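You operate a simulated robot arm through the tools that you are given. There is no shell and no other tool.

You are at the controls of a simulated robot arm. One attempt, no reset.

TASK
Tidy up at the top of the orange bench. At the end: the white order card from the top of the orange bench is on the top of the pink counter; the orange card is in the orange drawer; whatever was shut is shut again. Leave all else as you found it, and nothing knocked over (what rides in a drawer may roll over).

It is judged by the outcome, as a careful person would: the job done as asked, and still so three seconds after it is handed in. It fails if anything else is knocked over, pushed out of place, dropped, spilled or broken.

THE ROBOT
A 6-joint arm with a two-finger parallel gripper, fixed in place. Base frame: the origin is at the foot of the arm, x ahead of it, y to its left, z up. Units: mm, rad, N and s.
With the tool pointing down near the work surface it reaches from about 240 to 640 mm from the base axis. Its first joint turns from -1.152 to 1.152 rad. Payload 2.7 kg.
The tool frame sits at the grasp point between the pads (the TCP): z along the fingers, y along the line on which they close. The tips reach 23 mm beyond it. The gripper opens to 94 mm. The fingers are 38 mm wide and 10 mm thick; the gripper's body (54 by 96 mm) begins 39 mm behind the TCP.
Orientation is that of the tool frame in the base frame, as [roll, pitch, yaw] about the fixed x, y, z axes, in that order (R = Rz(yaw) Ry(pitch) Rx(roll)). With the fingers straight down and closing along the base's y, the tool's x points along the base's -x, its y along +y and its z along -z.

THE INTERFACE
- The arm moves only by the tool play_rows. Its argument "targets" is a list that holds one entry, the list of rows, each a list of 7 numbers: the turn, a rotation vector about the tool's x, y, z in units of 60 degrees (1.0 is 60 degrees), then the shift along the tool's x, y, z in units of 500 mm (1.0 is 500 mm), then the opening, from 0 (shut) to 1 (fully open). In form: [[[ax, ay, az, tx, ty, tz, claw], ...]]. A call has 1 to 20 rows; each row is the pose to reach, as a shift and turn from the pose commanded when the call began, along the tool's axes at that moment. A call with a number of a shift or a turn outside -1 to 1 is refused whole. Rows are played at 5 a second. More than 50 mm and 0.15 rad between two rows, or a gripper value outside its range, and nothing of the call is played. A pose out of reach is approached as far as the arm can. The call stops where the force on the tool passes 40 N (or 10 N more than at its start, if that is more) or the arm is blocked; 0.2 s more then pass. The fingers move at their own pace (about 45 mm/s each) and stop on an object; they squeeze with about 21 N. The grip force told is the motor's: it shows also when the fingers shut on nothing. Time passes only in rows, and 0.2 s behind the last, so rows that repeat a pose let the fingers close. It gives the time, the measured TCP pose, the force on the tool (base axes), the opening and the grip force at its end, in the units of the frame above (readings bear some noise), with the torque about the TCP (base axes, N m) and any sound that the robot's microphone picked up, and new pictures: "pictures" is both (left out), scene, wrist or none.
- Cameras (640 x 400 px; columns grow to the right, rows downward): "scene" is fixed at [66, -432.6, 1398.2]; the picture's right is [0.87, -0.49, 0.00], its down [-0.30, -0.53, -0.80] and it looks along [0.39, 0.70, -0.60] (base axes); focal length 343 px, centre (320, 200). "wrist" rides on the gripper at [86, 16, -74] in the tool frame; the picture's right is [-0.18, 0.98, 0.00], its down [-0.58, -0.11, -0.81] and it looks along [-0.79, -0.15, 0.59] (tool axes); focal length 243 px, centre (320, 200). There is no depth. A picture from a camera that has moved, and an enlarged one, comes with that camera's place and axes in the base frame and with its lens. The place of the scene camera against the robot may be out by one fixed shift of up to 18 mm in any direction.
- enlarge(camera, box): a new picture of the part [left, top, right, bottom] of that camera's present view, enlarged. It takes no simulated time.
- finish_job(): hands the job in; it is judged then, once.

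Nothing tells you positions but the pictures and the camera data. Unless the task says otherwise, let go and move clear before handing in.

The tools are called after "Request:" as name(argument=value, ...) on one line, values as JSON. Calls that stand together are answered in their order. play_rows: Moves the arm, as the interface text tells. Its arguments: {"type":"object","properties":{"targets":{"type":"array"},"pictures":{"type":"string","enum":["both","scene","wrist","none"]}},"required":["targets"]} The other tools are called the same way: enlarge (camera, box) takes an enlarged picture of a part of a camera's view; finish_job () hands the job in.

At the start:

```text
clock: 0.0
eef_pos: [371.1, 85.9, 1084.4]
orientation: [-3.141, 0.0, 3.14]
contact_force: [0.1, 0.5, 0.1]
wrist_torque: [-0.01, -0.01, -0.02]
grip_width: 94.0
finger_force: 0.0
```

scene: 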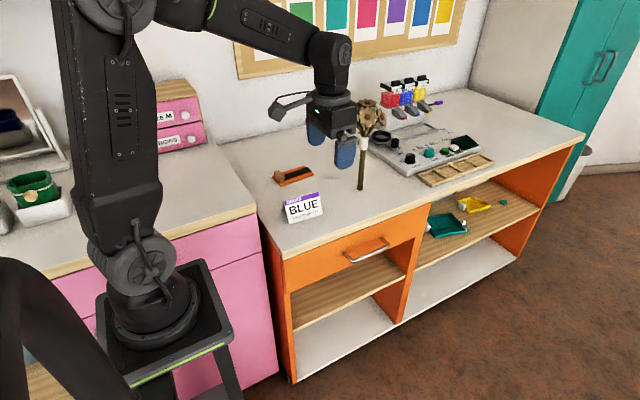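
wrist: 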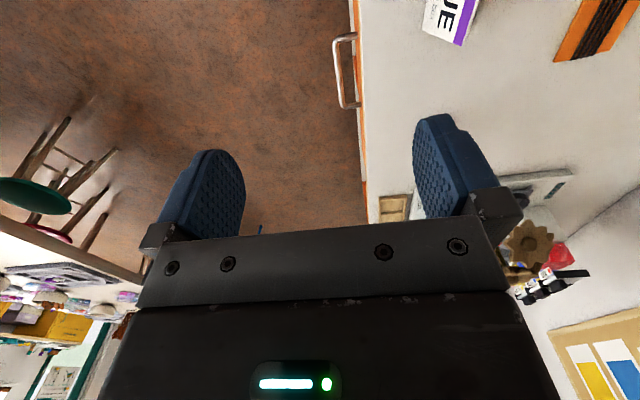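

I see an orange bench with a white order card ("BLUE"), an orange card/stand nearby, an orange drawer with a handle, and a pink counter to the left. I'll enlarge these before moving.

Request:
enlarge(camera="scene", box=[220, 130, 420, 280])

Request:
enlarge(camera="scene", box=[0, 60, 280, 260])

Request:
enlarge(camera="wrist", box=[320, 0, 640, 200])

Request:
enlarge(camera="scene", box=[340, 60, 540, 260])

```text
2.67 times, centred on (320, 205) of scene
camera zoom: at [66.0, -432.6, 1398.2], right [0.87, -0.49, 0.0], down [-0.3, -0.53, -0.8], along [0.39, 0.7, -0.6], focal length 914 px, centre (320, 187)
```

zoom: 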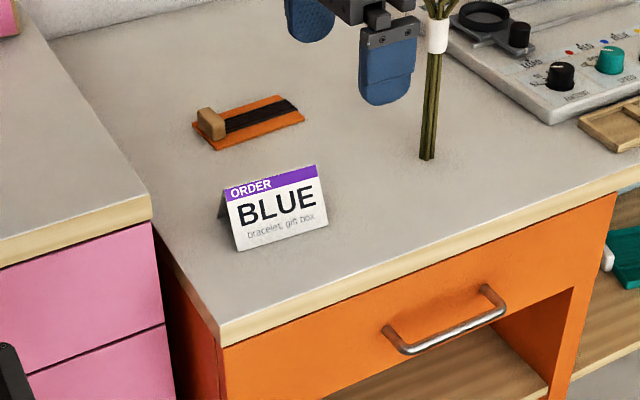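

```text
2.00 times, centred on (140, 160) of scene
camera zoom: at [66.0, -432.6, 1398.2], right [0.87, -0.49, 0.0], down [-0.3, -0.53, -0.8], along [0.39, 0.7, -0.6], focal length 686 px, centre (680, 280)
```

zoom: 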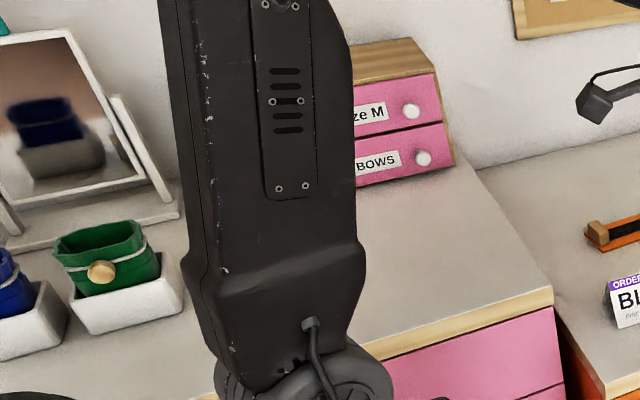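

```text
2.00 times, centred on (480, 100) of wrist
camera zoom: at [284.6, 101.7, 1157.6], right [0.18, 0.98, 0.0], down [0.58, -0.11, 0.81], along [0.79, -0.15, -0.59], focal length 485 px, centre (0, 400)
```

zoom: 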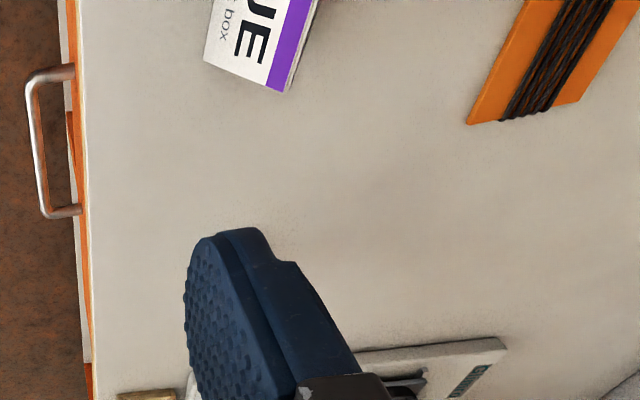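

```text
2.00 times, centred on (440, 160) of scene
camera zoom: at [66.0, -432.6, 1398.2], right [0.87, -0.49, 0.0], down [-0.3, -0.53, -0.8], along [0.39, 0.7, -0.6], focal length 686 px, centre (80, 280)
```

zoom: 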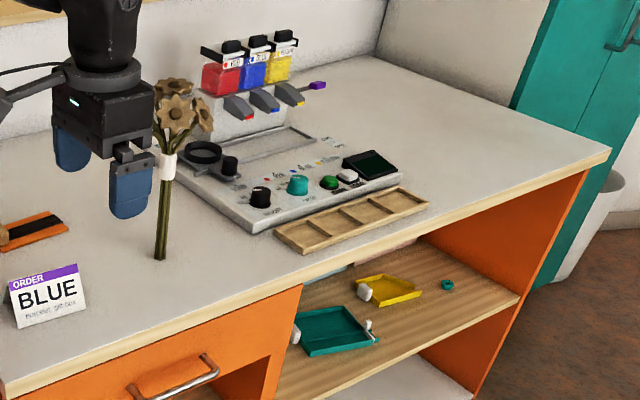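

The order card stands as a tent card near (445, 250) on the bench (top about z 780), with the orange card lying behind it and the pink counter to the left. I'll turn the wrist camera toward them from above to get better positions.

Request:
play_rows(targets=[[[0, 0, -0.125, 0.018, 0.016, -0.008, 1], [0, 0, -0.25, 0.036, 0.032, -0.016, 1], [0, 0, -0.375, 0.054, 0.048, -0.024, 1], [0, 0, -0.5, 0.072, 0.064, -0.032, 1], [0, 0, -0.625, 0.09, 0.08, -0.04, 1], [0, 0, -0.75, 0.108, 0.096, -0.048, 1], [0, 0, -0.875, 0.126, 0.112, -0.056, 1], [0, 0, -1, 0.142, 0.128, -0.06, 1], [0, 0, -1, 0.142, 0.128, -0.06, 1]]])

```text
clock: 2.0
eef_pos: [300.5, 148.4, 1112.9]
orientation: [3.141, -0.001, -2.092]
contact_force: [-0.8, 0.1, -0.7]
wrist_torque: [0.02, -0.02, 0.0]
grip_width: 93.9
finger_force: 0.2
camera wrist: at [242.9, 82.9, 1187.8], right [-0.76, 0.65, 0.0], down [0.38, 0.45, 0.81], along [0.52, 0.61, -0.59], focal length 243 px, centre (320, 200)
```

scene: 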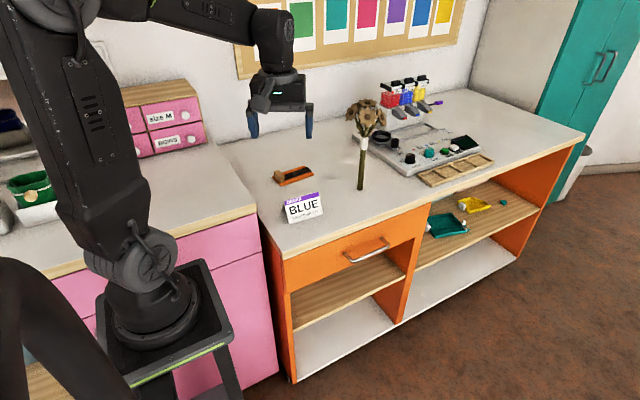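
wrist: 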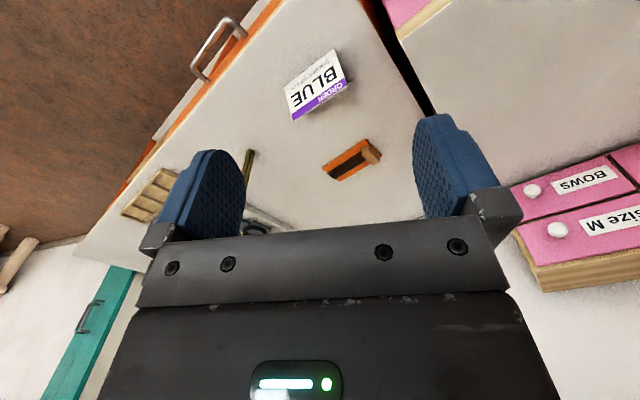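

The view shows the bench, both cards, and the pink counter with a gap between them. I'll enlarge for measuring.

Request:
enlarge(camera="wrist", box=[180, 0, 500, 200])

Request:
enlarge(camera="wrist", box=[320, 0, 640, 200])

Request:
enlarge(camera="scene", box=[120, 60, 360, 230])

```text
2.00 times, centred on (340, 100) of wrist
camera zoom: at [242.9, 82.9, 1187.8], right [-0.76, 0.65, 0.0], down [0.38, 0.45, 0.81], along [0.52, 0.61, -0.59], focal length 485 px, centre (280, 400)
```

zoom: 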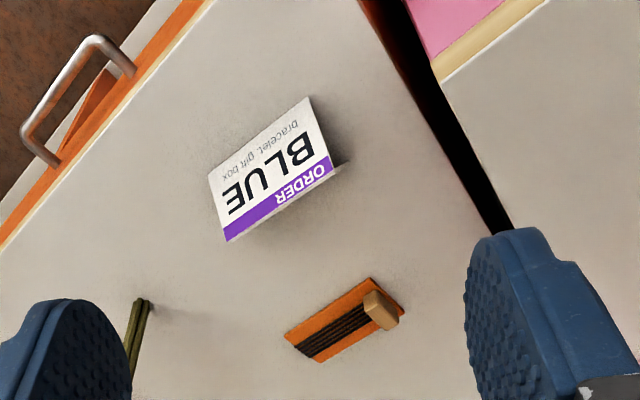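

```text
2.00 times, centred on (480, 100) of wrist
camera zoom: at [242.9, 82.9, 1187.8], right [-0.76, 0.65, 0.0], down [0.38, 0.45, 0.81], along [0.52, 0.61, -0.59], focal length 485 px, centre (0, 400)
```

zoom: 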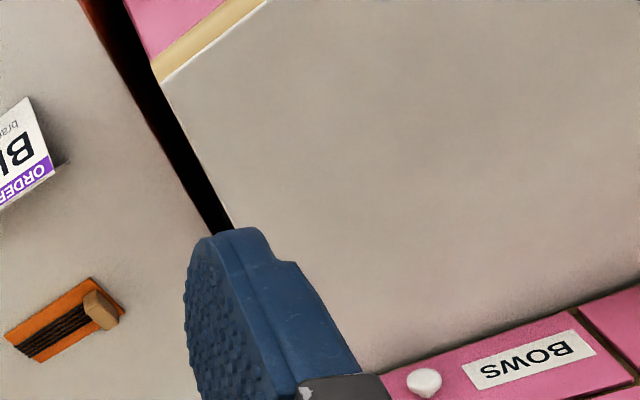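

```text
2.35 times, centred on (240, 145) of scene
camera zoom: at [66.0, -432.6, 1398.2], right [0.87, -0.49, 0.0], down [-0.3, -0.53, -0.8], along [0.39, 0.7, -0.6], focal length 806 px, centre (508, 329)
```

zoom: 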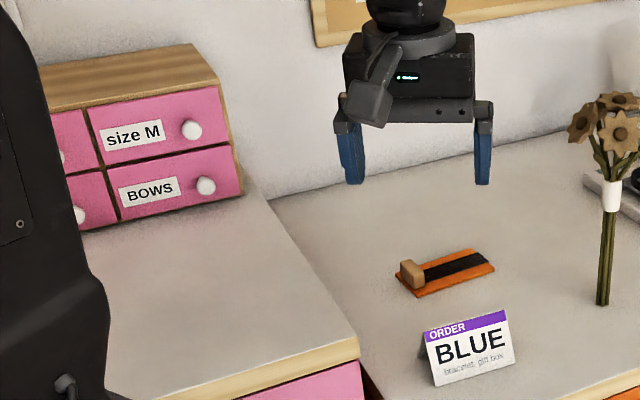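

The bench top seems to sit around z 780–800. I'll move lower and sideways with the same orientation to get a proper baseline for triangulation.

Request:
play_rows(targets=[[[0, 0, 0, 0.0073, -0.0395, 0.05, 1], [0, 0, 0, 0.0146, -0.079, 0.1, 1], [0, 0, 0, 0.0218, -0.1185, 0.15, 1], [0, 0, 0, 0.029, -0.158, 0.2, 1], [0, 0, 0, 0.029, -0.158, 0.2, 1]]], pictures="wrist")

Request:
enlarge(camera="wrist", box=[240, 0, 560, 200])

```text
clock: 3.2
eef_pos: [361.1, 95.5, 1012.2]
orientation: [3.141, 0.001, -2.094]
contact_force: [-0.6, 0.2, -0.5]
wrist_torque: [-0.02, -0.01, -0.01]
grip_width: 94.0
finger_force: 0.1
camera wrist: at [303.3, 29.6, 1087.5], right [-0.76, 0.65, 0.0], down [0.39, 0.45, 0.81], along [0.52, 0.61, -0.59], focal length 243 px, centre (320, 200)
```

wrist: 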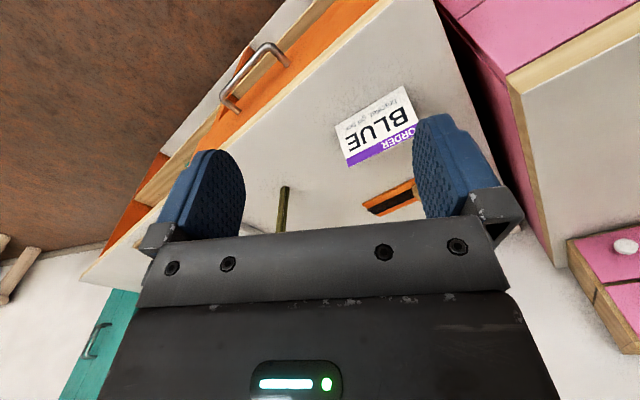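

```text
2.00 times, centred on (400, 100) of wrist
camera zoom: at [303.3, 29.6, 1087.5], right [-0.76, 0.65, 0.0], down [0.39, 0.45, 0.81], along [0.52, 0.61, -0.59], focal length 485 px, centre (160, 400)
```

zoom: 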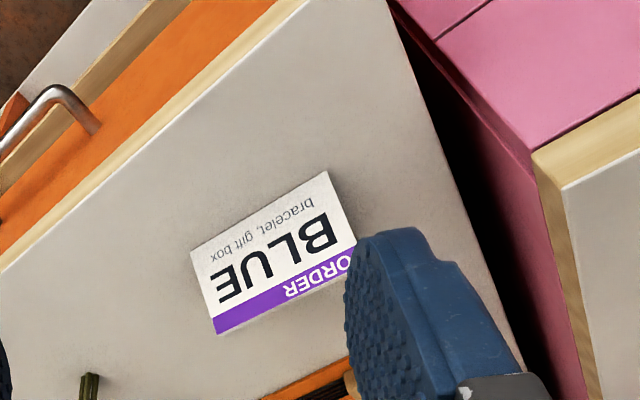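

The pink counter top is at about z 900 with its front-right corner at (248, 221). The bench is at about z 800, the order card spans x 329–429 with its ridge at y≈240, and the drawer handle is near (507, 92, 720). Next I'll turn the wrist back and look along the order card from its end.

Request:
play_rows(targets=[[[0, 0, 0.125, -0.018, 0.0054, 0.0155, 1], [0, 0, 0.25, -0.037, 0.0108, 0.031, 1], [0, 0, 0.375, -0.055, 0.0162, 0.0465, 1], [0, 0, 0.5, -0.0735, 0.0216, 0.062, 1], [0, 0, 0.625, -0.092, 0.027, 0.0775, 1], [0, 0, 0.75, -0.11, 0.0325, 0.093, 1], [0, 0, 0.875, -0.128, 0.038, 0.1085, 1], [0, 0, 1, -0.147, 0.0433, 0.124, 1], [0, 0, 1, -0.147, 0.0433, 0.124, 1]]], pictures="both")

Request:
enlarge(camera="wrist", box=[320, 0, 640, 200])

Request:
enlarge(camera="scene", box=[240, 130, 400, 230])

```text
clock: 5.2
eef_pos: [378.4, 169.5, 952.5]
orientation: [3.141, 0.002, 3.141]
contact_force: [0.2, -1.0, -0.6]
wrist_torque: [-0.01, 0.01, 0.02]
grip_width: 93.8
finger_force: 0.0
camera wrist: at [292.6, 186.9, 1025.8], right [0.19, 0.98, 0.0], down [0.58, -0.11, 0.81], along [0.79, -0.15, -0.59], focal length 243 px, centre (320, 200)
```

scene: 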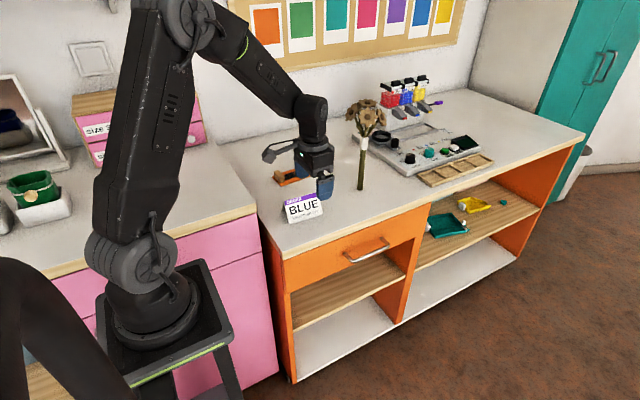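
wrist: 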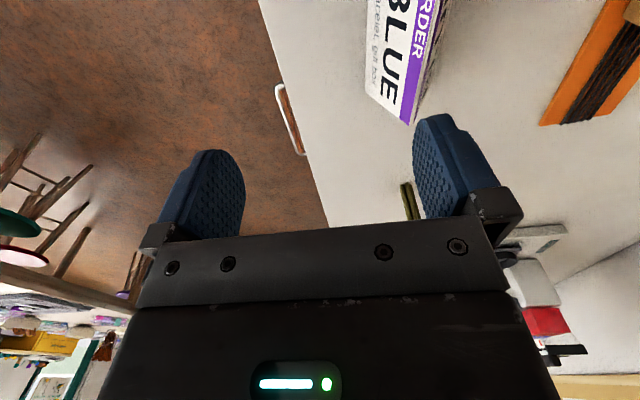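

```text
2.00 times, centred on (480, 100) of wrist
camera zoom: at [292.6, 186.9, 1025.8], right [0.19, 0.98, 0.0], down [0.58, -0.11, 0.81], along [0.79, -0.15, -0.59], focal length 485 px, centre (0, 400)
```

zoom: 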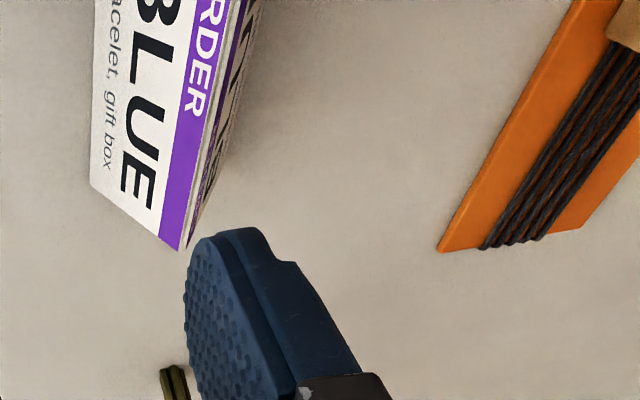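

```text
4.00 times, centred on (320, 180) of scene
camera zoom: at [66.0, -432.6, 1398.2], right [0.87, -0.49, 0.0], down [-0.3, -0.53, -0.8], along [0.39, 0.7, -0.6], focal length 1371 px, centre (320, 280)
```

zoom: 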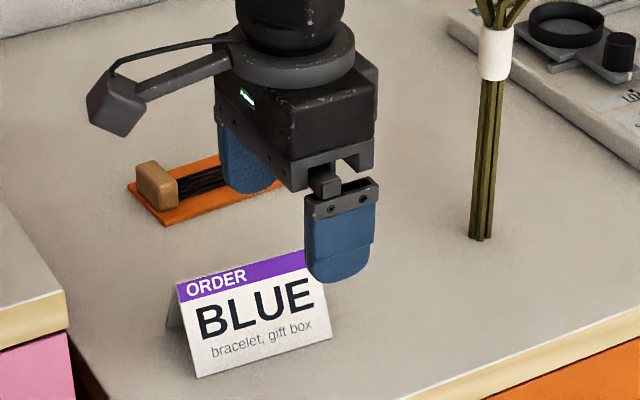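

The tent card is symmetric about its ridge, centred near (380, 240) and turned about −3°, with its top at about z 856. I'll move above it, aligned, and check before descending.

Request:
play_rows(targets=[[[0, 0, 0.017, -0.001, 0.047, 0.03, 1], [0, 0, 0.034, -0.002, 0.094, 0.06, 1], [0, 0, 0.05, -0.002, 0.141, 0.09, 1], [0, 0, 0.05, -0.002, 0.141, 0.09, 1]]], pictures="both")

Request:
enlarge(camera="scene", box=[240, 130, 400, 230])

Request:
enlarge(camera="wrist", box=[160, 0, 480, 200])

```text
clock: 6.2
eef_pos: [382.3, 240.5, 907.0]
orientation: [3.141, 0.0, 3.088]
contact_force: [0.8, 0.0, 0.1]
wrist_torque: [0.01, 0.0, -0.01]
grip_width: 94.1
finger_force: 0.0
camera wrist: at [296.5, 262.7, 981.0], right [0.24, 0.97, 0.0], down [0.57, -0.14, 0.81], along [0.78, -0.19, -0.59], focal length 243 px, centre (320, 200)
```

scene: 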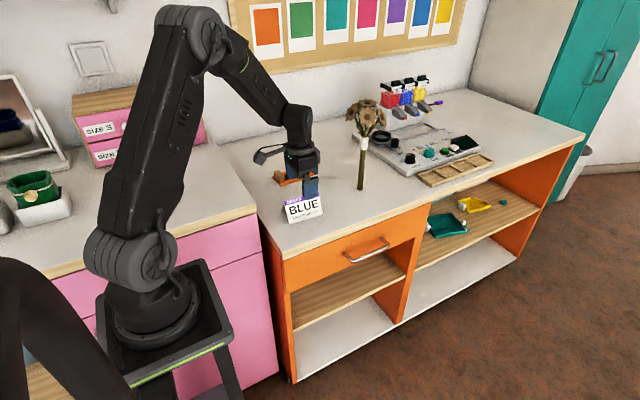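
wrist: 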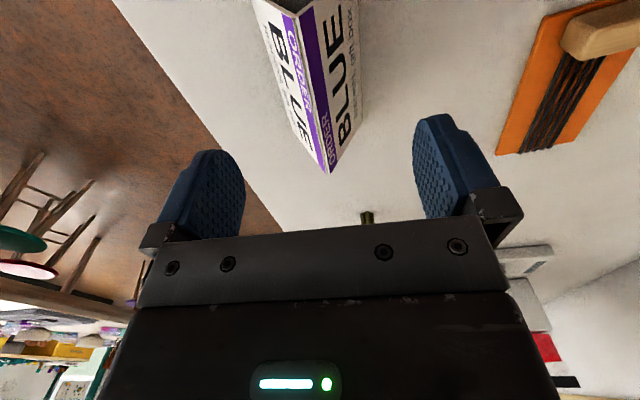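

```text
4.00 times, centred on (320, 180) of scene
camera zoom: at [66.0, -432.6, 1398.2], right [0.87, -0.49, 0.0], down [-0.3, -0.53, -0.8], along [0.39, 0.7, -0.6], focal length 1371 px, centre (320, 280)
```

zoom: 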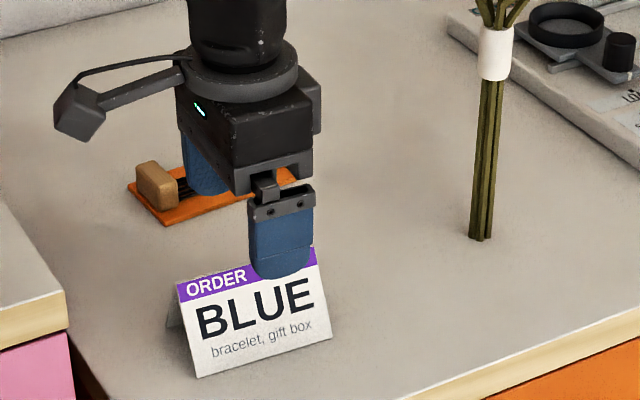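

```text
2.00 times, centred on (320, 100) of wrist
camera zoom: at [296.5, 262.7, 981.0], right [0.24, 0.97, 0.0], down [0.57, -0.14, 0.81], along [0.78, -0.19, -0.59], focal length 485 px, centre (320, 400)
```

zoom: 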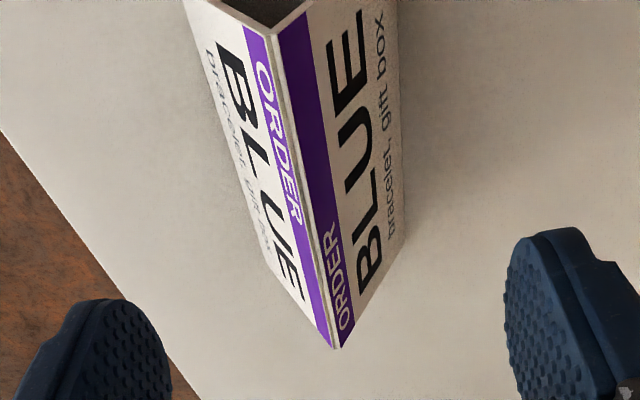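

Centred within a couple of mm. Descending straight over the ridge in small steps, then closing.

Request:
play_rows(targets=[[[0, 0, 0.01, 0.001, 0.001, 0.03, 1], [0, 0, 0.02, 0.001, 0.002, 0.06, 1], [0, 0, 0.025, 0.002, 0.002, 0.09, 1], [0, 0, 0.025, 0.002, 0.002, 0.115, 1], [0, 0, 0.025, 0.002, 0.002, 0.135, 1], [0, 0, 0.025, 0.002, 0.002, 0.135, 1]]], pictures="both")

Request:
enlarge(camera="scene", box=[240, 130, 400, 230])

Request:
enlarge(camera="wrist", box=[160, 0, 480, 200])

```text
clock: 7.6
eef_pos: [381.1, 242.8, 837.6]
orientation: [-3.142, 0.001, 3.064]
contact_force: [-0.1, 0.5, 0.1]
wrist_torque: [-0.01, 0.05, -0.02]
grip_width: 94.1
finger_force: 0.0
camera wrist: at [295.3, 266.1, 912.5], right [0.26, 0.97, 0.0], down [0.57, -0.15, 0.81], along [0.78, -0.21, -0.59], focal length 243 px, centre (320, 200)
```

scene: 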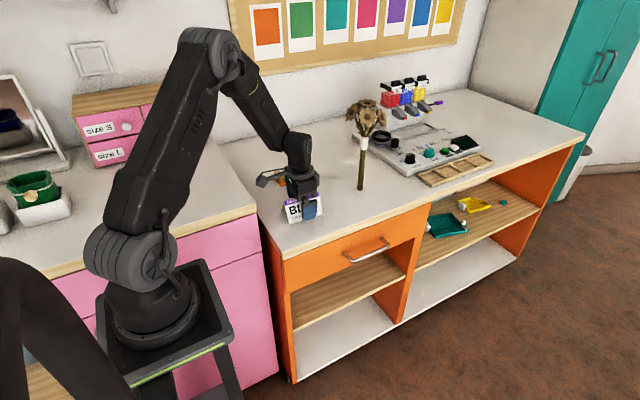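
wrist: 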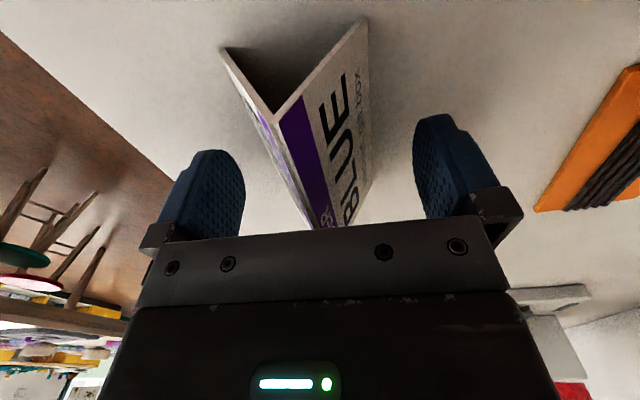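

```text
4.00 times, centred on (320, 180) of scene
camera zoom: at [66.0, -432.6, 1398.2], right [0.87, -0.49, 0.0], down [-0.3, -0.53, -0.8], along [0.39, 0.7, -0.6], focal length 1371 px, centre (320, 280)
```

zoom: 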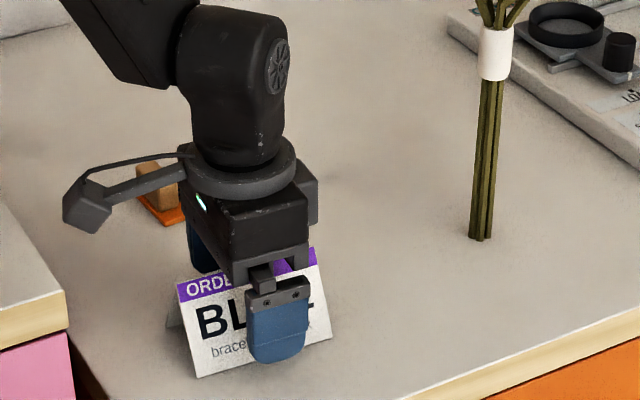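

```text
2.00 times, centred on (320, 100) of wrist
camera zoom: at [295.3, 266.1, 912.5], right [0.26, 0.97, 0.0], down [0.57, -0.15, 0.81], along [0.78, -0.21, -0.59], focal length 485 px, centre (320, 400)
```

zoom: 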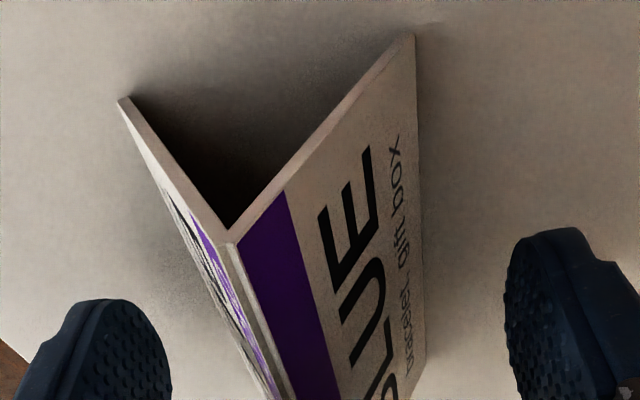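

The fingers straddle the tent card cleanly. Now closing.

Request:
play_rows(targets=[[[0, 0, 0, 0, -0.002, 0, 0.6], [0, 0, 0, 0, -0.002, 0, 0.4], [0, 0, 0, 0, -0.002, 0, 0.2], [0, 0, 0, 0, -0.002, 0, 0], [0, 0, 0, 0, -0.002, 0, 0], [0, 0, 0, 0, -0.002, 0, 0]]], pictures="both")

Request:
enlarge(camera="scene", box=[240, 130, 400, 230])

Request:
enlarge(camera="wrist", box=[160, 0, 480, 200])

```text
clock: 9.0
eef_pos: [380.1, 241.3, 838.6]
orientation: [-3.141, 0.0, 3.062]
contact_force: [-0.3, -0.3, 4.3]
wrist_torque: [-0.02, 0.06, 0.05]
grip_width: 45.0
finger_force: 20.7
camera wrist: at [295.3, 265.3, 913.3], right [0.26, 0.97, 0.0], down [0.57, -0.15, 0.81], along [0.78, -0.21, -0.59], focal length 243 px, centre (320, 200)
```

scene: 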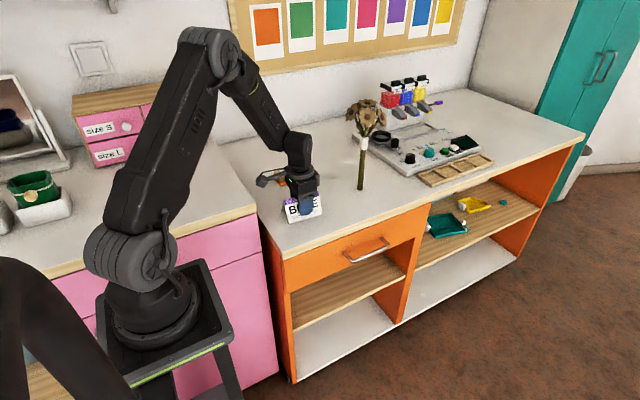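
wrist: 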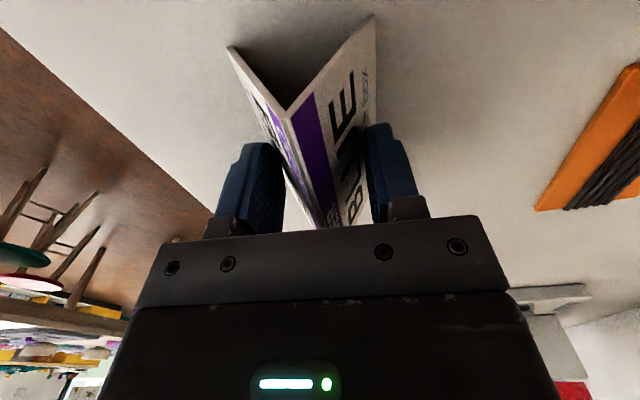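

```text
4.00 times, centred on (320, 180) of scene
camera zoom: at [65.9, -432.7, 1398.2], right [0.87, -0.49, 0.0], down [-0.3, -0.53, -0.8], along [0.39, 0.7, -0.6], focal length 1371 px, centre (320, 280)
```

zoom: 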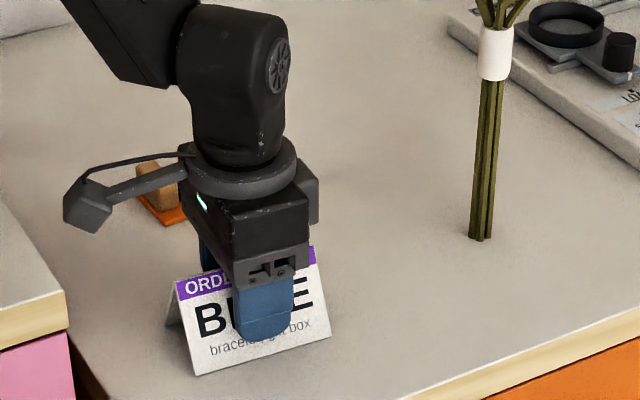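

```text
2.00 times, centred on (320, 100) of wrist
camera zoom: at [295.3, 265.3, 913.3], right [0.26, 0.97, 0.0], down [0.57, -0.15, 0.81], along [0.78, -0.21, -0.59], focal length 485 px, centre (320, 400)
```

zoom: 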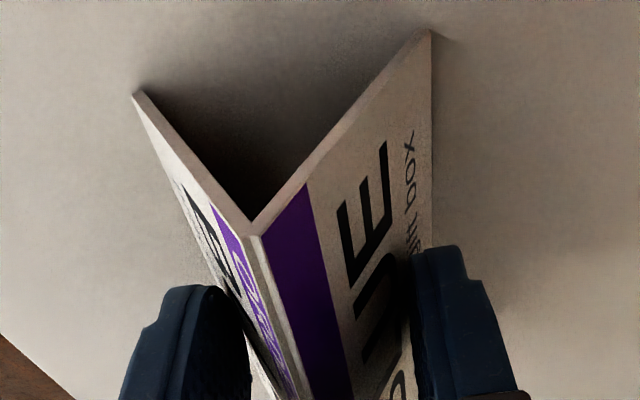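

The fingers hold the tent card at 45 mm width. I'll lift slightly and check whether it comes along.

Request:
play_rows(targets=[[[0, 0, 0, 0, 0, -0.006, 0], [0, 0, 0, 0, 0, -0.012, 0], [0, 0, 0, 0, 0, -0.02, 0], [0, 0, 0, 0, 0, -0.03, 0], [0, 0, 0, 0, 0, -0.03, 0]]], pictures="both")

Request:
enlarge(camera="scene", box=[240, 130, 400, 230])

Request:
enlarge(camera="wrist", box=[160, 0, 480, 200])

```text
clock: 10.2
eef_pos: [379.4, 241.2, 854.7]
orientation: [3.14, -0.001, 3.065]
contact_force: [-0.5, -1.4, 3.6]
wrist_torque: [-0.04, 0.0, -0.03]
grip_width: 29.9
finger_force: 20.3
camera wrist: at [295.0, 264.7, 928.1], right [0.26, 0.97, 0.0], down [0.57, -0.15, 0.81], along [0.78, -0.21, -0.59], focal length 243 px, centre (320, 200)
```

scene: 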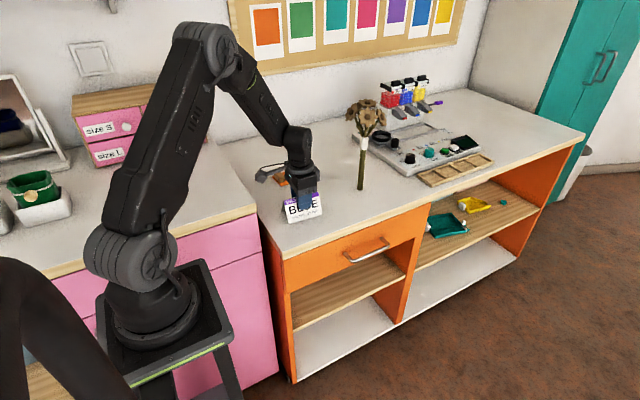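
wrist: 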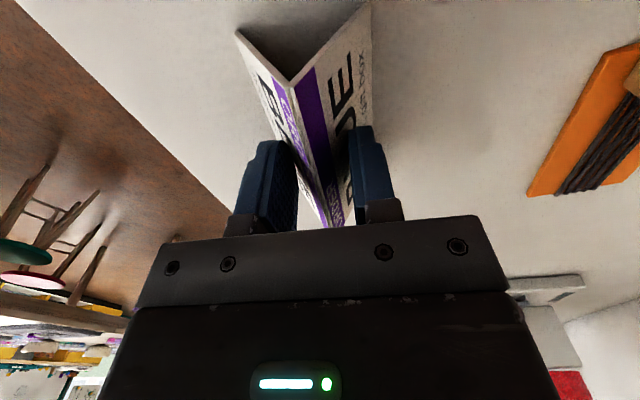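

```text
4.00 times, centred on (320, 180) of scene
camera zoom: at [65.9, -432.7, 1398.2], right [0.87, -0.49, 0.0], down [-0.3, -0.53, -0.8], along [0.39, 0.7, -0.6], focal length 1371 px, centre (320, 280)
```

zoom: 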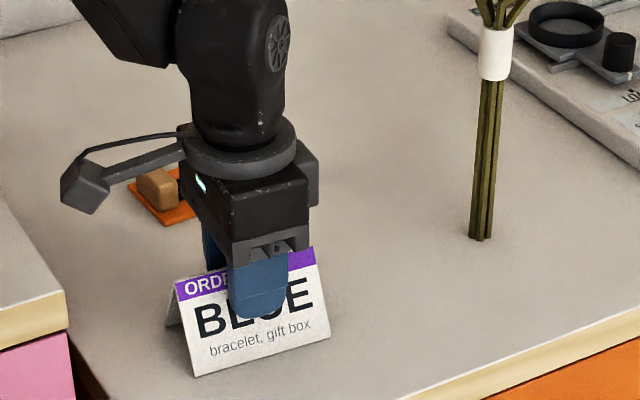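

```text
2.00 times, centred on (320, 100) of wrist
camera zoom: at [295.0, 264.7, 928.1], right [0.26, 0.97, 0.0], down [0.57, -0.15, 0.81], along [0.78, -0.21, -0.59], focal length 485 px, centre (320, 400)
```

zoom: 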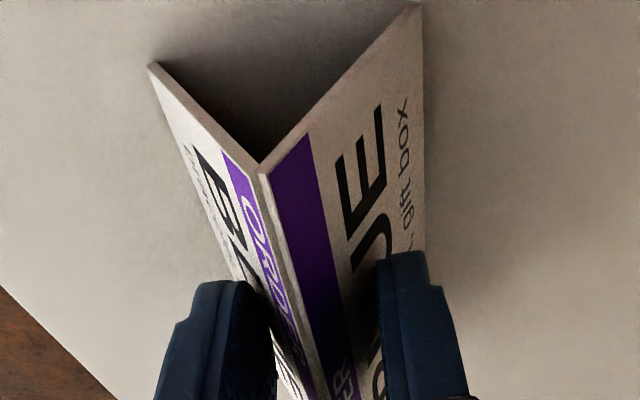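

The fingers slide up the slanted faces, so the pinch over the ridge won't lift it. Sliding and turning it on the bench should still work. I'll re-grip lower and turn the card so its axis runs along y, so I can then pinch a single panel from its open end.

Request:
play_rows(targets=[[[0, 0, 0, 0, 0, 0, 0.5], [0, 0, 0, 0, 0, 0, 0.65], [0, 0, 0, 0, 0, 0.01, 0.65], [0, 0, 0, 0, 0, 0.02, 0.65], [0, 0, 0, 0, 0, 0.03, 0.65], [0, 0, 0, 0, 0, 0.03, 0.4], [0, 0, 0, 0, 0, 0.03, 0.1], [0, 0, 0, 0, 0, 0.03, 0], [0, 0, 0, 0, 0, 0.03, 0]]], pictures="wrist")

```text
clock: 12.2
eef_pos: [380.2, 240.4, 839.2]
orientation: [3.141, 0.0, 3.064]
contact_force: [-0.6, -0.2, 4.1]
wrist_torque: [0.03, 0.03, -0.03]
grip_width: 45.3
finger_force: 21.1
camera wrist: at [295.2, 264.1, 913.1], right [0.26, 0.97, 0.0], down [0.57, -0.15, 0.81], along [0.78, -0.21, -0.59], focal length 243 px, centre (320, 200)
```

wrist: 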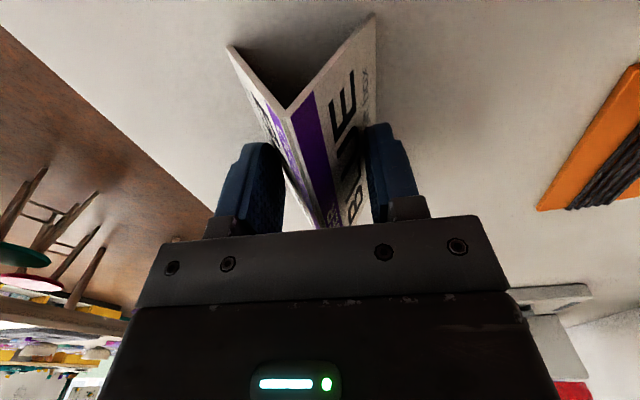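

Request:
play_rows(targets=[[[0, 0, 0.11, 0, -0.004, 0, 0], [0, 0, 0.22, -0.001, -0.008, 0, 0], [0, 0, 0.33, -0.001, -0.012, 0, 0], [0, 0, 0.44, -0.002, -0.016, 0, 0], [0, 0, 0.55, -0.002, -0.02, 0, 0], [0, 0, 0.667, -0.002, -0.024, 0, 0], [0, 0, 0.667, -0.002, -0.024, 0, 0]]], pictures="both")

```text
clock: 13.8
eef_pos: [380.4, 229.8, 839.1]
orientation: [-3.141, -0.001, 2.359]
contact_force: [0.3, 1.2, 13.8]
wrist_torque: [0.0, -0.06, 0.04]
grip_width: 44.8
finger_force: 20.7
camera wrist: at [330.1, 302.5, 913.3], right [0.82, 0.57, 0.0], down [0.34, -0.49, 0.81], along [0.46, -0.66, -0.59], focal length 243 px, centre (320, 200)
```

scene: 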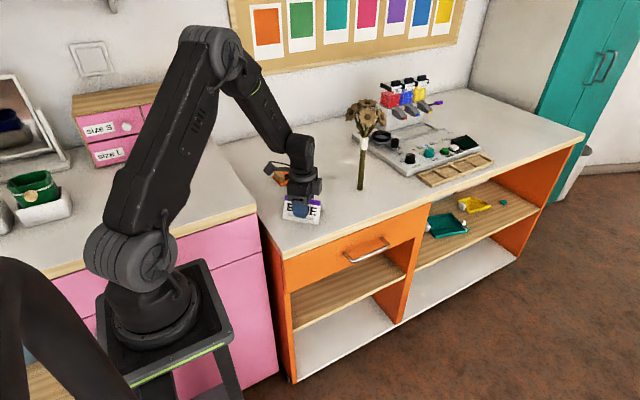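
wrist: 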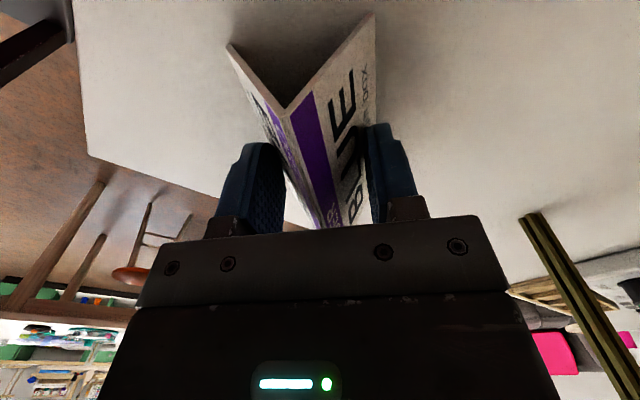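

The card turns with the grip and stays upright. Continuing the turn by another 40°.

Request:
play_rows(targets=[[[0, 0, 0.11, -0.002, -0.002, 0, 0], [0, 0, 0.22, -0.005, -0.005, 0, 0], [0, 0, 0.33, -0.007, -0.007, 0, 0], [0, 0, 0.44, -0.009, -0.009, 0, 0], [0, 0, 0.55, -0.012, -0.012, 0, 0], [0, 0, 0.667, -0.014, -0.014, 0, 0], [0, 0, 0.667, -0.014, -0.014, 0, 0]]], pictures="both")

```text
clock: 15.4
eef_pos: [379.3, 219.8, 838.7]
orientation: [3.141, 0.0, 1.661]
contact_force: [-0.2, 1.3, 12.8]
wrist_torque: [0.04, -0.03, 0.02]
grip_width: 44.7
finger_force: 21.1
camera wrist: at [387.5, 307.8, 913.4], right [1.0, -0.09, 0.0], down [-0.05, -0.59, 0.81], along [-0.08, -0.8, -0.59], focal length 243 px, centre (320, 200)
```

scene: 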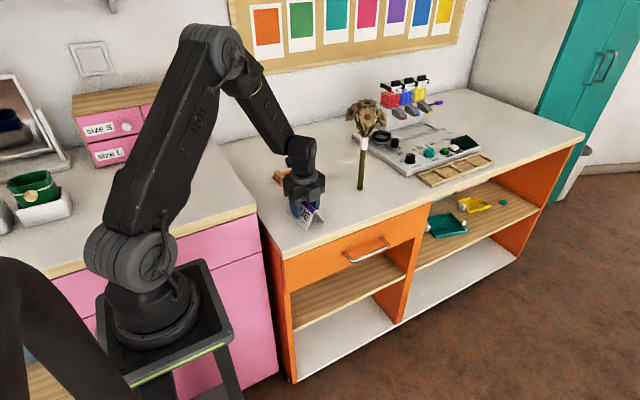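
wrist: 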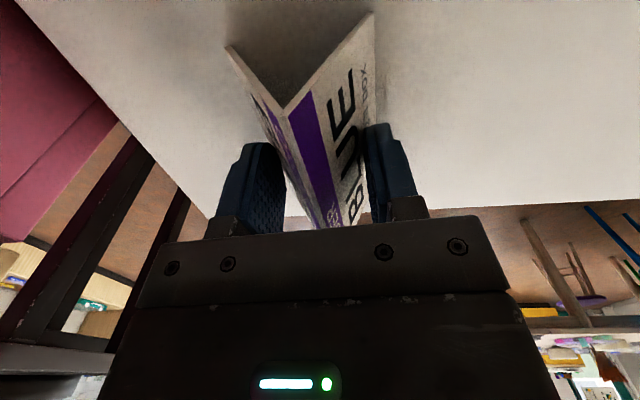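

The card now stands with its axis along about 95° (roughly along y), centred near (379, 220). I'll let go, rise clear, and touch the bench beside it with closed fingers to learn its exact height.

Request:
play_rows(targets=[[[0, 0, 0, 0, 0, 0, 0.5], [0, 0, 0, 0, 0, 0, 0.7], [0, 0, 0, 0, 0, 0, 0.7], [0, 0, 0, 0, 0, -0.03, 0.7], [0, 0, 0, 0, 0, -0.08, 0.7], [0, 0, 0, 0, 0, -0.13, 0.7], [0, 0, 0, -0.01, 0.09, -0.13, 0.2], [0, 0, 0, -0.02, 0.18, -0.12, 0], [0, 0, 0, -0.02, 0.2, -0.06, 0], [0, 0, 0, -0.02, 0.2, -0.01, 0], [0, 0, 0, -0.02, 0.2, 0.01, 0], [0, 0, 0, -0.02, 0.2, 0.016, 0], [0, 0, 0, -0.02, 0.2, 0.02, 0], [0, 0, 0, -0.02, 0.2, 0.02, 0]]], pictures="both")

Request:
enlarge(camera="scene", box=[240, 130, 400, 230])

```text
clock: 18.4
eef_pos: [480.7, 219.6, 828.1]
orientation: [3.141, 0.0, 1.665]
contact_force: [0.3, -0.1, -0.1]
wrist_torque: [0.03, 0.01, 0.03]
grip_width: 0.4
finger_force: 21.1
camera wrist: at [488.4, 307.3, 902.3], right [1.0, -0.09, 0.0], down [-0.05, -0.59, 0.81], along [-0.07, -0.8, -0.59], focal length 243 px, centre (320, 200)
```

scene: 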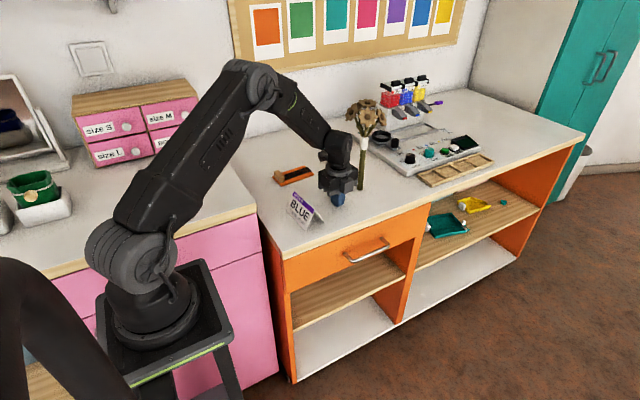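
wrist: 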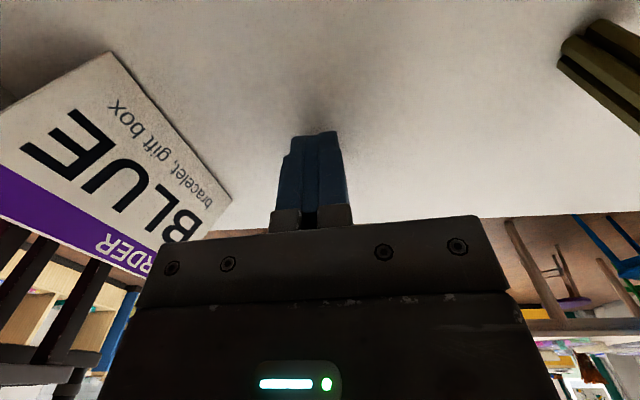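

```text
4.00 times, centred on (320, 180) of scene
camera zoom: at [66.0, -432.6, 1398.2], right [0.87, -0.49, 0.0], down [-0.3, -0.53, -0.8], along [0.39, 0.7, -0.6], focal length 1371 px, centre (320, 280)
```

zoom: 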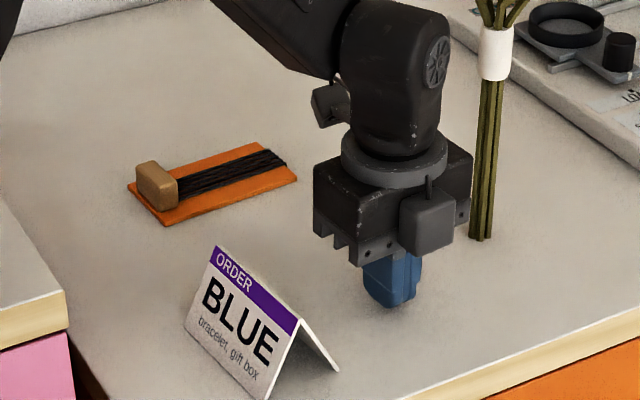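

Card stands fine. Continuing down in 1.5 mm steps to find the bench surface.

Request:
play_rows(targets=[[[0, 0, 0, 0, 0, 0.003, 0], [0, 0, 0, 0, 0, 0.006, 0], [0, 0, 0, 0, 0, 0.008, 0]]], pictures="none")

Request:
play_rows(targets=[[[0, 0, 0, 0, 0, 0.002, 0], [0, 0, 0, 0, 0, 0.004, 0], [0, 0, 0, 0, 0, 0.006, 0]]], pictures="none")

```text
clock: 19.2
eef_pos: [481.1, 219.4, 825.4]
orientation: [3.141, 0.0, 1.666]
contact_force: [-0.9, -0.2, 0.2]
wrist_torque: [-0.02, -0.04, -0.01]
grip_width: 0.0
finger_force: 20.8
```

```text
clock: 20.0
eef_pos: [481.1, 220.9, 823.6]
orientation: [3.142, 0.0, 1.666]
contact_force: [-9.7, 1.1, 14.2]
wrist_torque: [-0.2, 0.21, -0.19]
grip_width: 0.0
finger_force: 20.7
```

The bench top is at z≈800.5. Next I'll lift, set a small finger opening, and tilt the tool to point along +y and down, in line with the tent card's left panel, staying clear in front of its open end.

Request:
play_rows(targets=[[[0, 0, 0, 0, 0, -0.08, 0.05], [0, 0, 0, 0, 0, -0.168, 0.15], [0.048, 0.1127, 0.025, -0.0279, -0.0249, -0.168, 0.15], [0.096, 0.2254, 0.05, -0.0558, -0.0498, -0.168, 0.15], [0.144, 0.338, 0.075, -0.0836, -0.0746, -0.168, 0.15], [0.192, 0.4508, 0.1, -0.1115, -0.0995, -0.168, 0.15], [0.24, 0.5634, 0.125, -0.1394, -0.1244, -0.168, 0.15], [0.288, 0.676, 0.15, -0.1672, -0.1493, -0.168, 0.15], [0.336, 0.789, 0.175, -0.1951, -0.1741, -0.168, 0.15], [0.384, 0.9015, 0.2, -0.223, -0.199, -0.168, 0.15], [0.384, 0.9015, 0.2, -0.223, -0.199, -0.168, 0.15]]], pictures="both")

Request:
enlarge(camera="scene", box=[220, 130, 420, 255])

Request:
enlarge(camera="wrist", box=[160, 0, 480, 200])

```text
clock: 22.4
eef_pos: [393.2, 100.1, 904.8]
orientation: [-2.457, -0.838, 1.121]
contact_force: [0.4, -0.4, 0.6]
wrist_torque: [-0.01, -0.01, 0.0]
grip_width: 14.1
finger_force: 0.1
camera wrist: at [455.9, 94.2, 1002.0], right [0.83, -0.03, -0.55], down [-0.01, -1.0, 0.03], along [-0.55, -0.02, -0.83], focal length 243 px, centre (320, 200)
```

scene: 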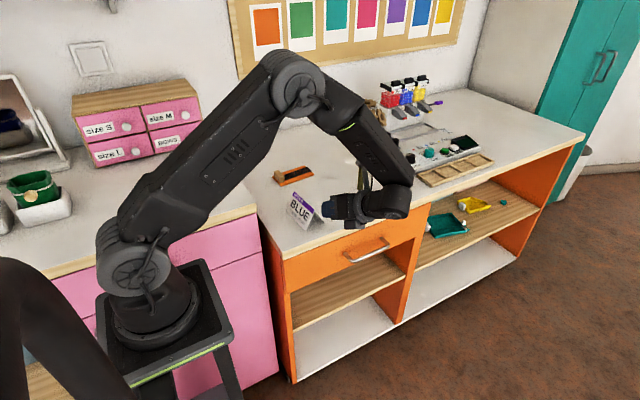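
wrist: 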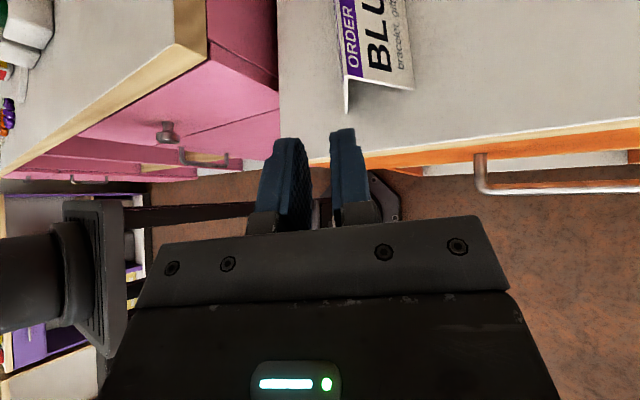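

```text
3.20 times, centred on (320, 192) of scene
camera zoom: at [65.9, -432.6, 1398.2], right [0.87, -0.49, 0.0], down [-0.3, -0.53, -0.8], along [0.39, 0.69, -0.6], focal length 1097 px, centre (320, 224)
```

zoom: 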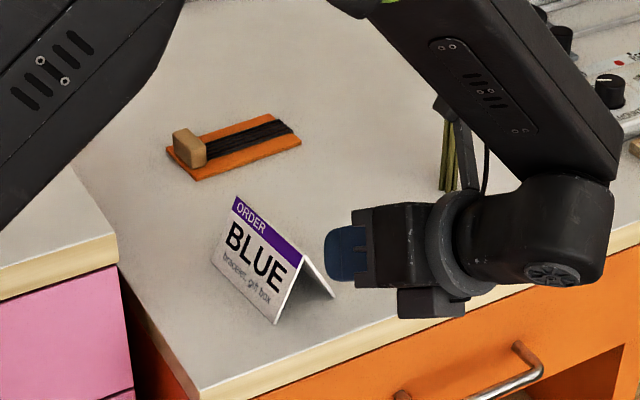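

```text
2.00 times, centred on (320, 100) of wrist
camera zoom: at [455.9, 94.2, 1002.0], right [0.83, -0.03, -0.55], down [-0.01, -1.0, 0.03], along [-0.55, -0.02, -0.83], focal length 485 px, centre (320, 400)
```

zoom: 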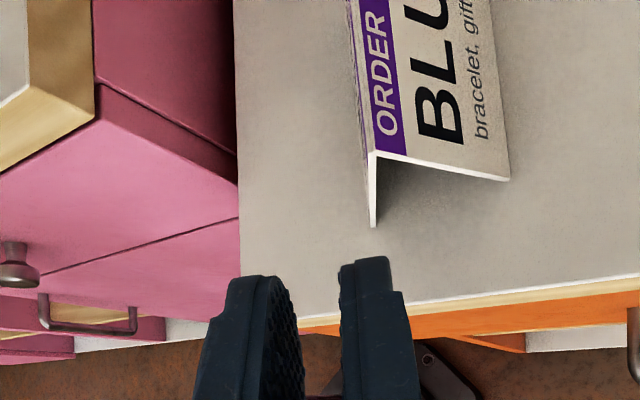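

This gives an excellent view: the left panel is seen nearly edge-on and the card is exactly where predicted. I'll move to a pre-grasp point in line with that panel.

Request:
play_rows(targets=[[[0, 0, 0, -0.0266, 0.0157, 0.0384, 0.15], [0, 0, 0, -0.0532, 0.0314, 0.0768, 0.15], [0, 0, 0, -0.0532, 0.0314, 0.0768, 0.15]]], pictures="wrist")

Request:
enlarge(camera="wrist", box=[240, 50, 400, 150])

Request:
enlarge(camera="scene", box=[240, 150, 400, 250])

```text
clock: 23.2
eef_pos: [384.0, 114.5, 858.9]
orientation: [-2.459, -0.835, 1.123]
contact_force: [-0.4, 0.4, 0.0]
wrist_torque: [0.01, 0.02, 0.03]
grip_width: 14.4
finger_force: 0.0
camera wrist: at [447.3, 110.5, 954.7], right [0.83, -0.03, -0.55], down [-0.01, -1.0, 0.03], along [-0.55, -0.02, -0.83], focal length 243 px, centre (320, 200)
```

wrist: 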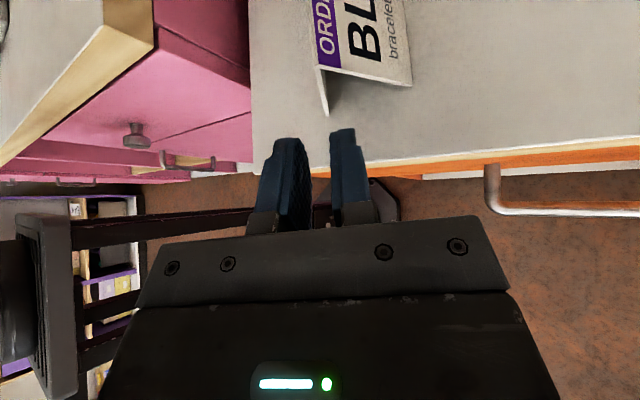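

```text
4.00 times, centred on (320, 100) of wrist
camera zoom: at [447.3, 110.5, 954.7], right [0.83, -0.03, -0.55], down [-0.01, -1.0, 0.03], along [-0.55, -0.02, -0.83], focal length 970 px, centre (320, 600)
```

zoom: 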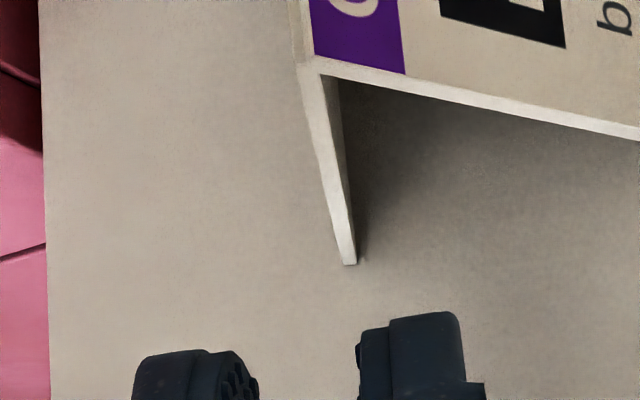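

```text
4.00 times, centred on (320, 200) of scene
camera zoom: at [66.0, -432.6, 1398.2], right [0.87, -0.49, 0.0], down [-0.3, -0.53, -0.8], along [0.39, 0.7, -0.6], focal length 1371 px, centre (320, 200)
```

zoom: 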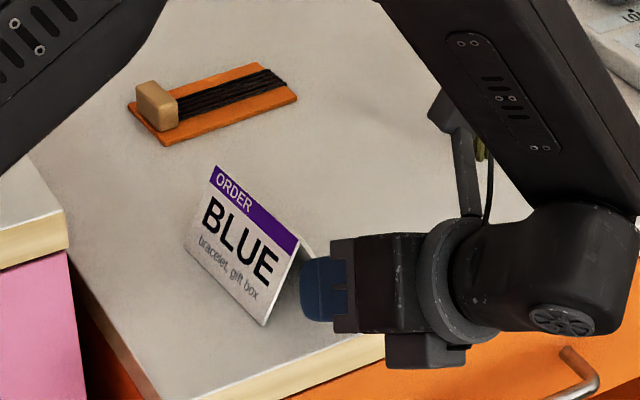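

The panel sits about 3 mm to the inner side of my finger centreline. I'll correct that, advance halfway and check once more.

Request:
play_rows(targets=[[[0, 0, 0, 0.003, 0.0064, 0.01, 0.15], [0, 0, 0, 0.003, 0.0064, 0.03, 0.15], [0, 0, 0, 0.003, 0.0064, 0.05, 0.15], [0, 0, 0, 0.003, 0.0064, 0.05, 0.15]]], pictures="wrist")

Request:
enlarge(camera="wrist", box=[240, 50, 400, 150])

Request:
enlarge(camera="scene", box=[240, 150, 400, 250])

```text
clock: 24.2
eef_pos: [380.8, 136.8, 845.6]
orientation: [-2.459, -0.836, 1.121]
contact_force: [0.1, -0.5, 0.5]
wrist_torque: [0.0, 0.0, 0.02]
grip_width: 14.2
finger_force: 0.0
camera wrist: at [443.8, 130.9, 941.2], right [0.83, -0.03, -0.55], down [-0.01, -1.0, 0.03], along [-0.55, -0.02, -0.83], focal length 243 px, centre (320, 200)
```

wrist: 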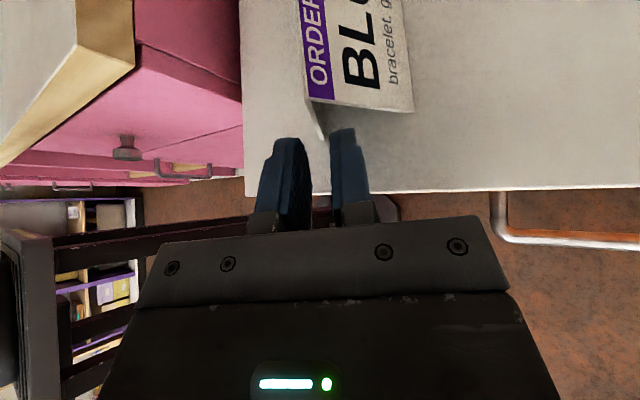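

```text
4.00 times, centred on (320, 100) of wrist
camera zoom: at [443.8, 130.9, 941.2], right [0.83, -0.03, -0.55], down [-0.01, -1.0, 0.03], along [-0.55, -0.02, -0.83], focal length 970 px, centre (320, 600)
```

zoom: 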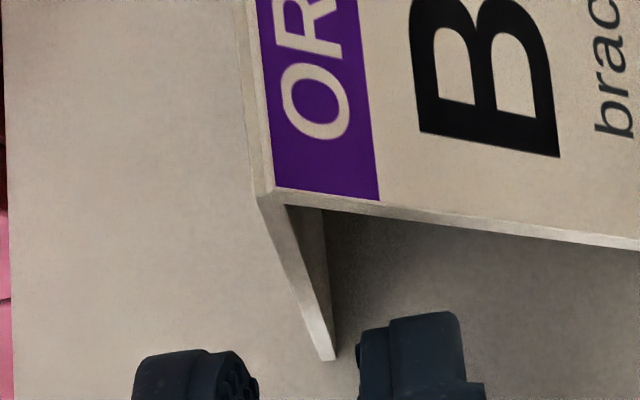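

```text
4.00 times, centred on (320, 200) of scene
camera zoom: at [66.0, -432.6, 1398.2], right [0.87, -0.49, 0.0], down [-0.3, -0.53, -0.8], along [0.39, 0.7, -0.6], focal length 1371 px, centre (320, 200)
```

zoom: 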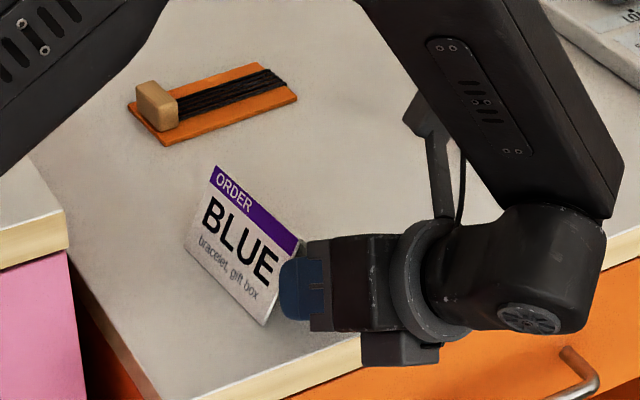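

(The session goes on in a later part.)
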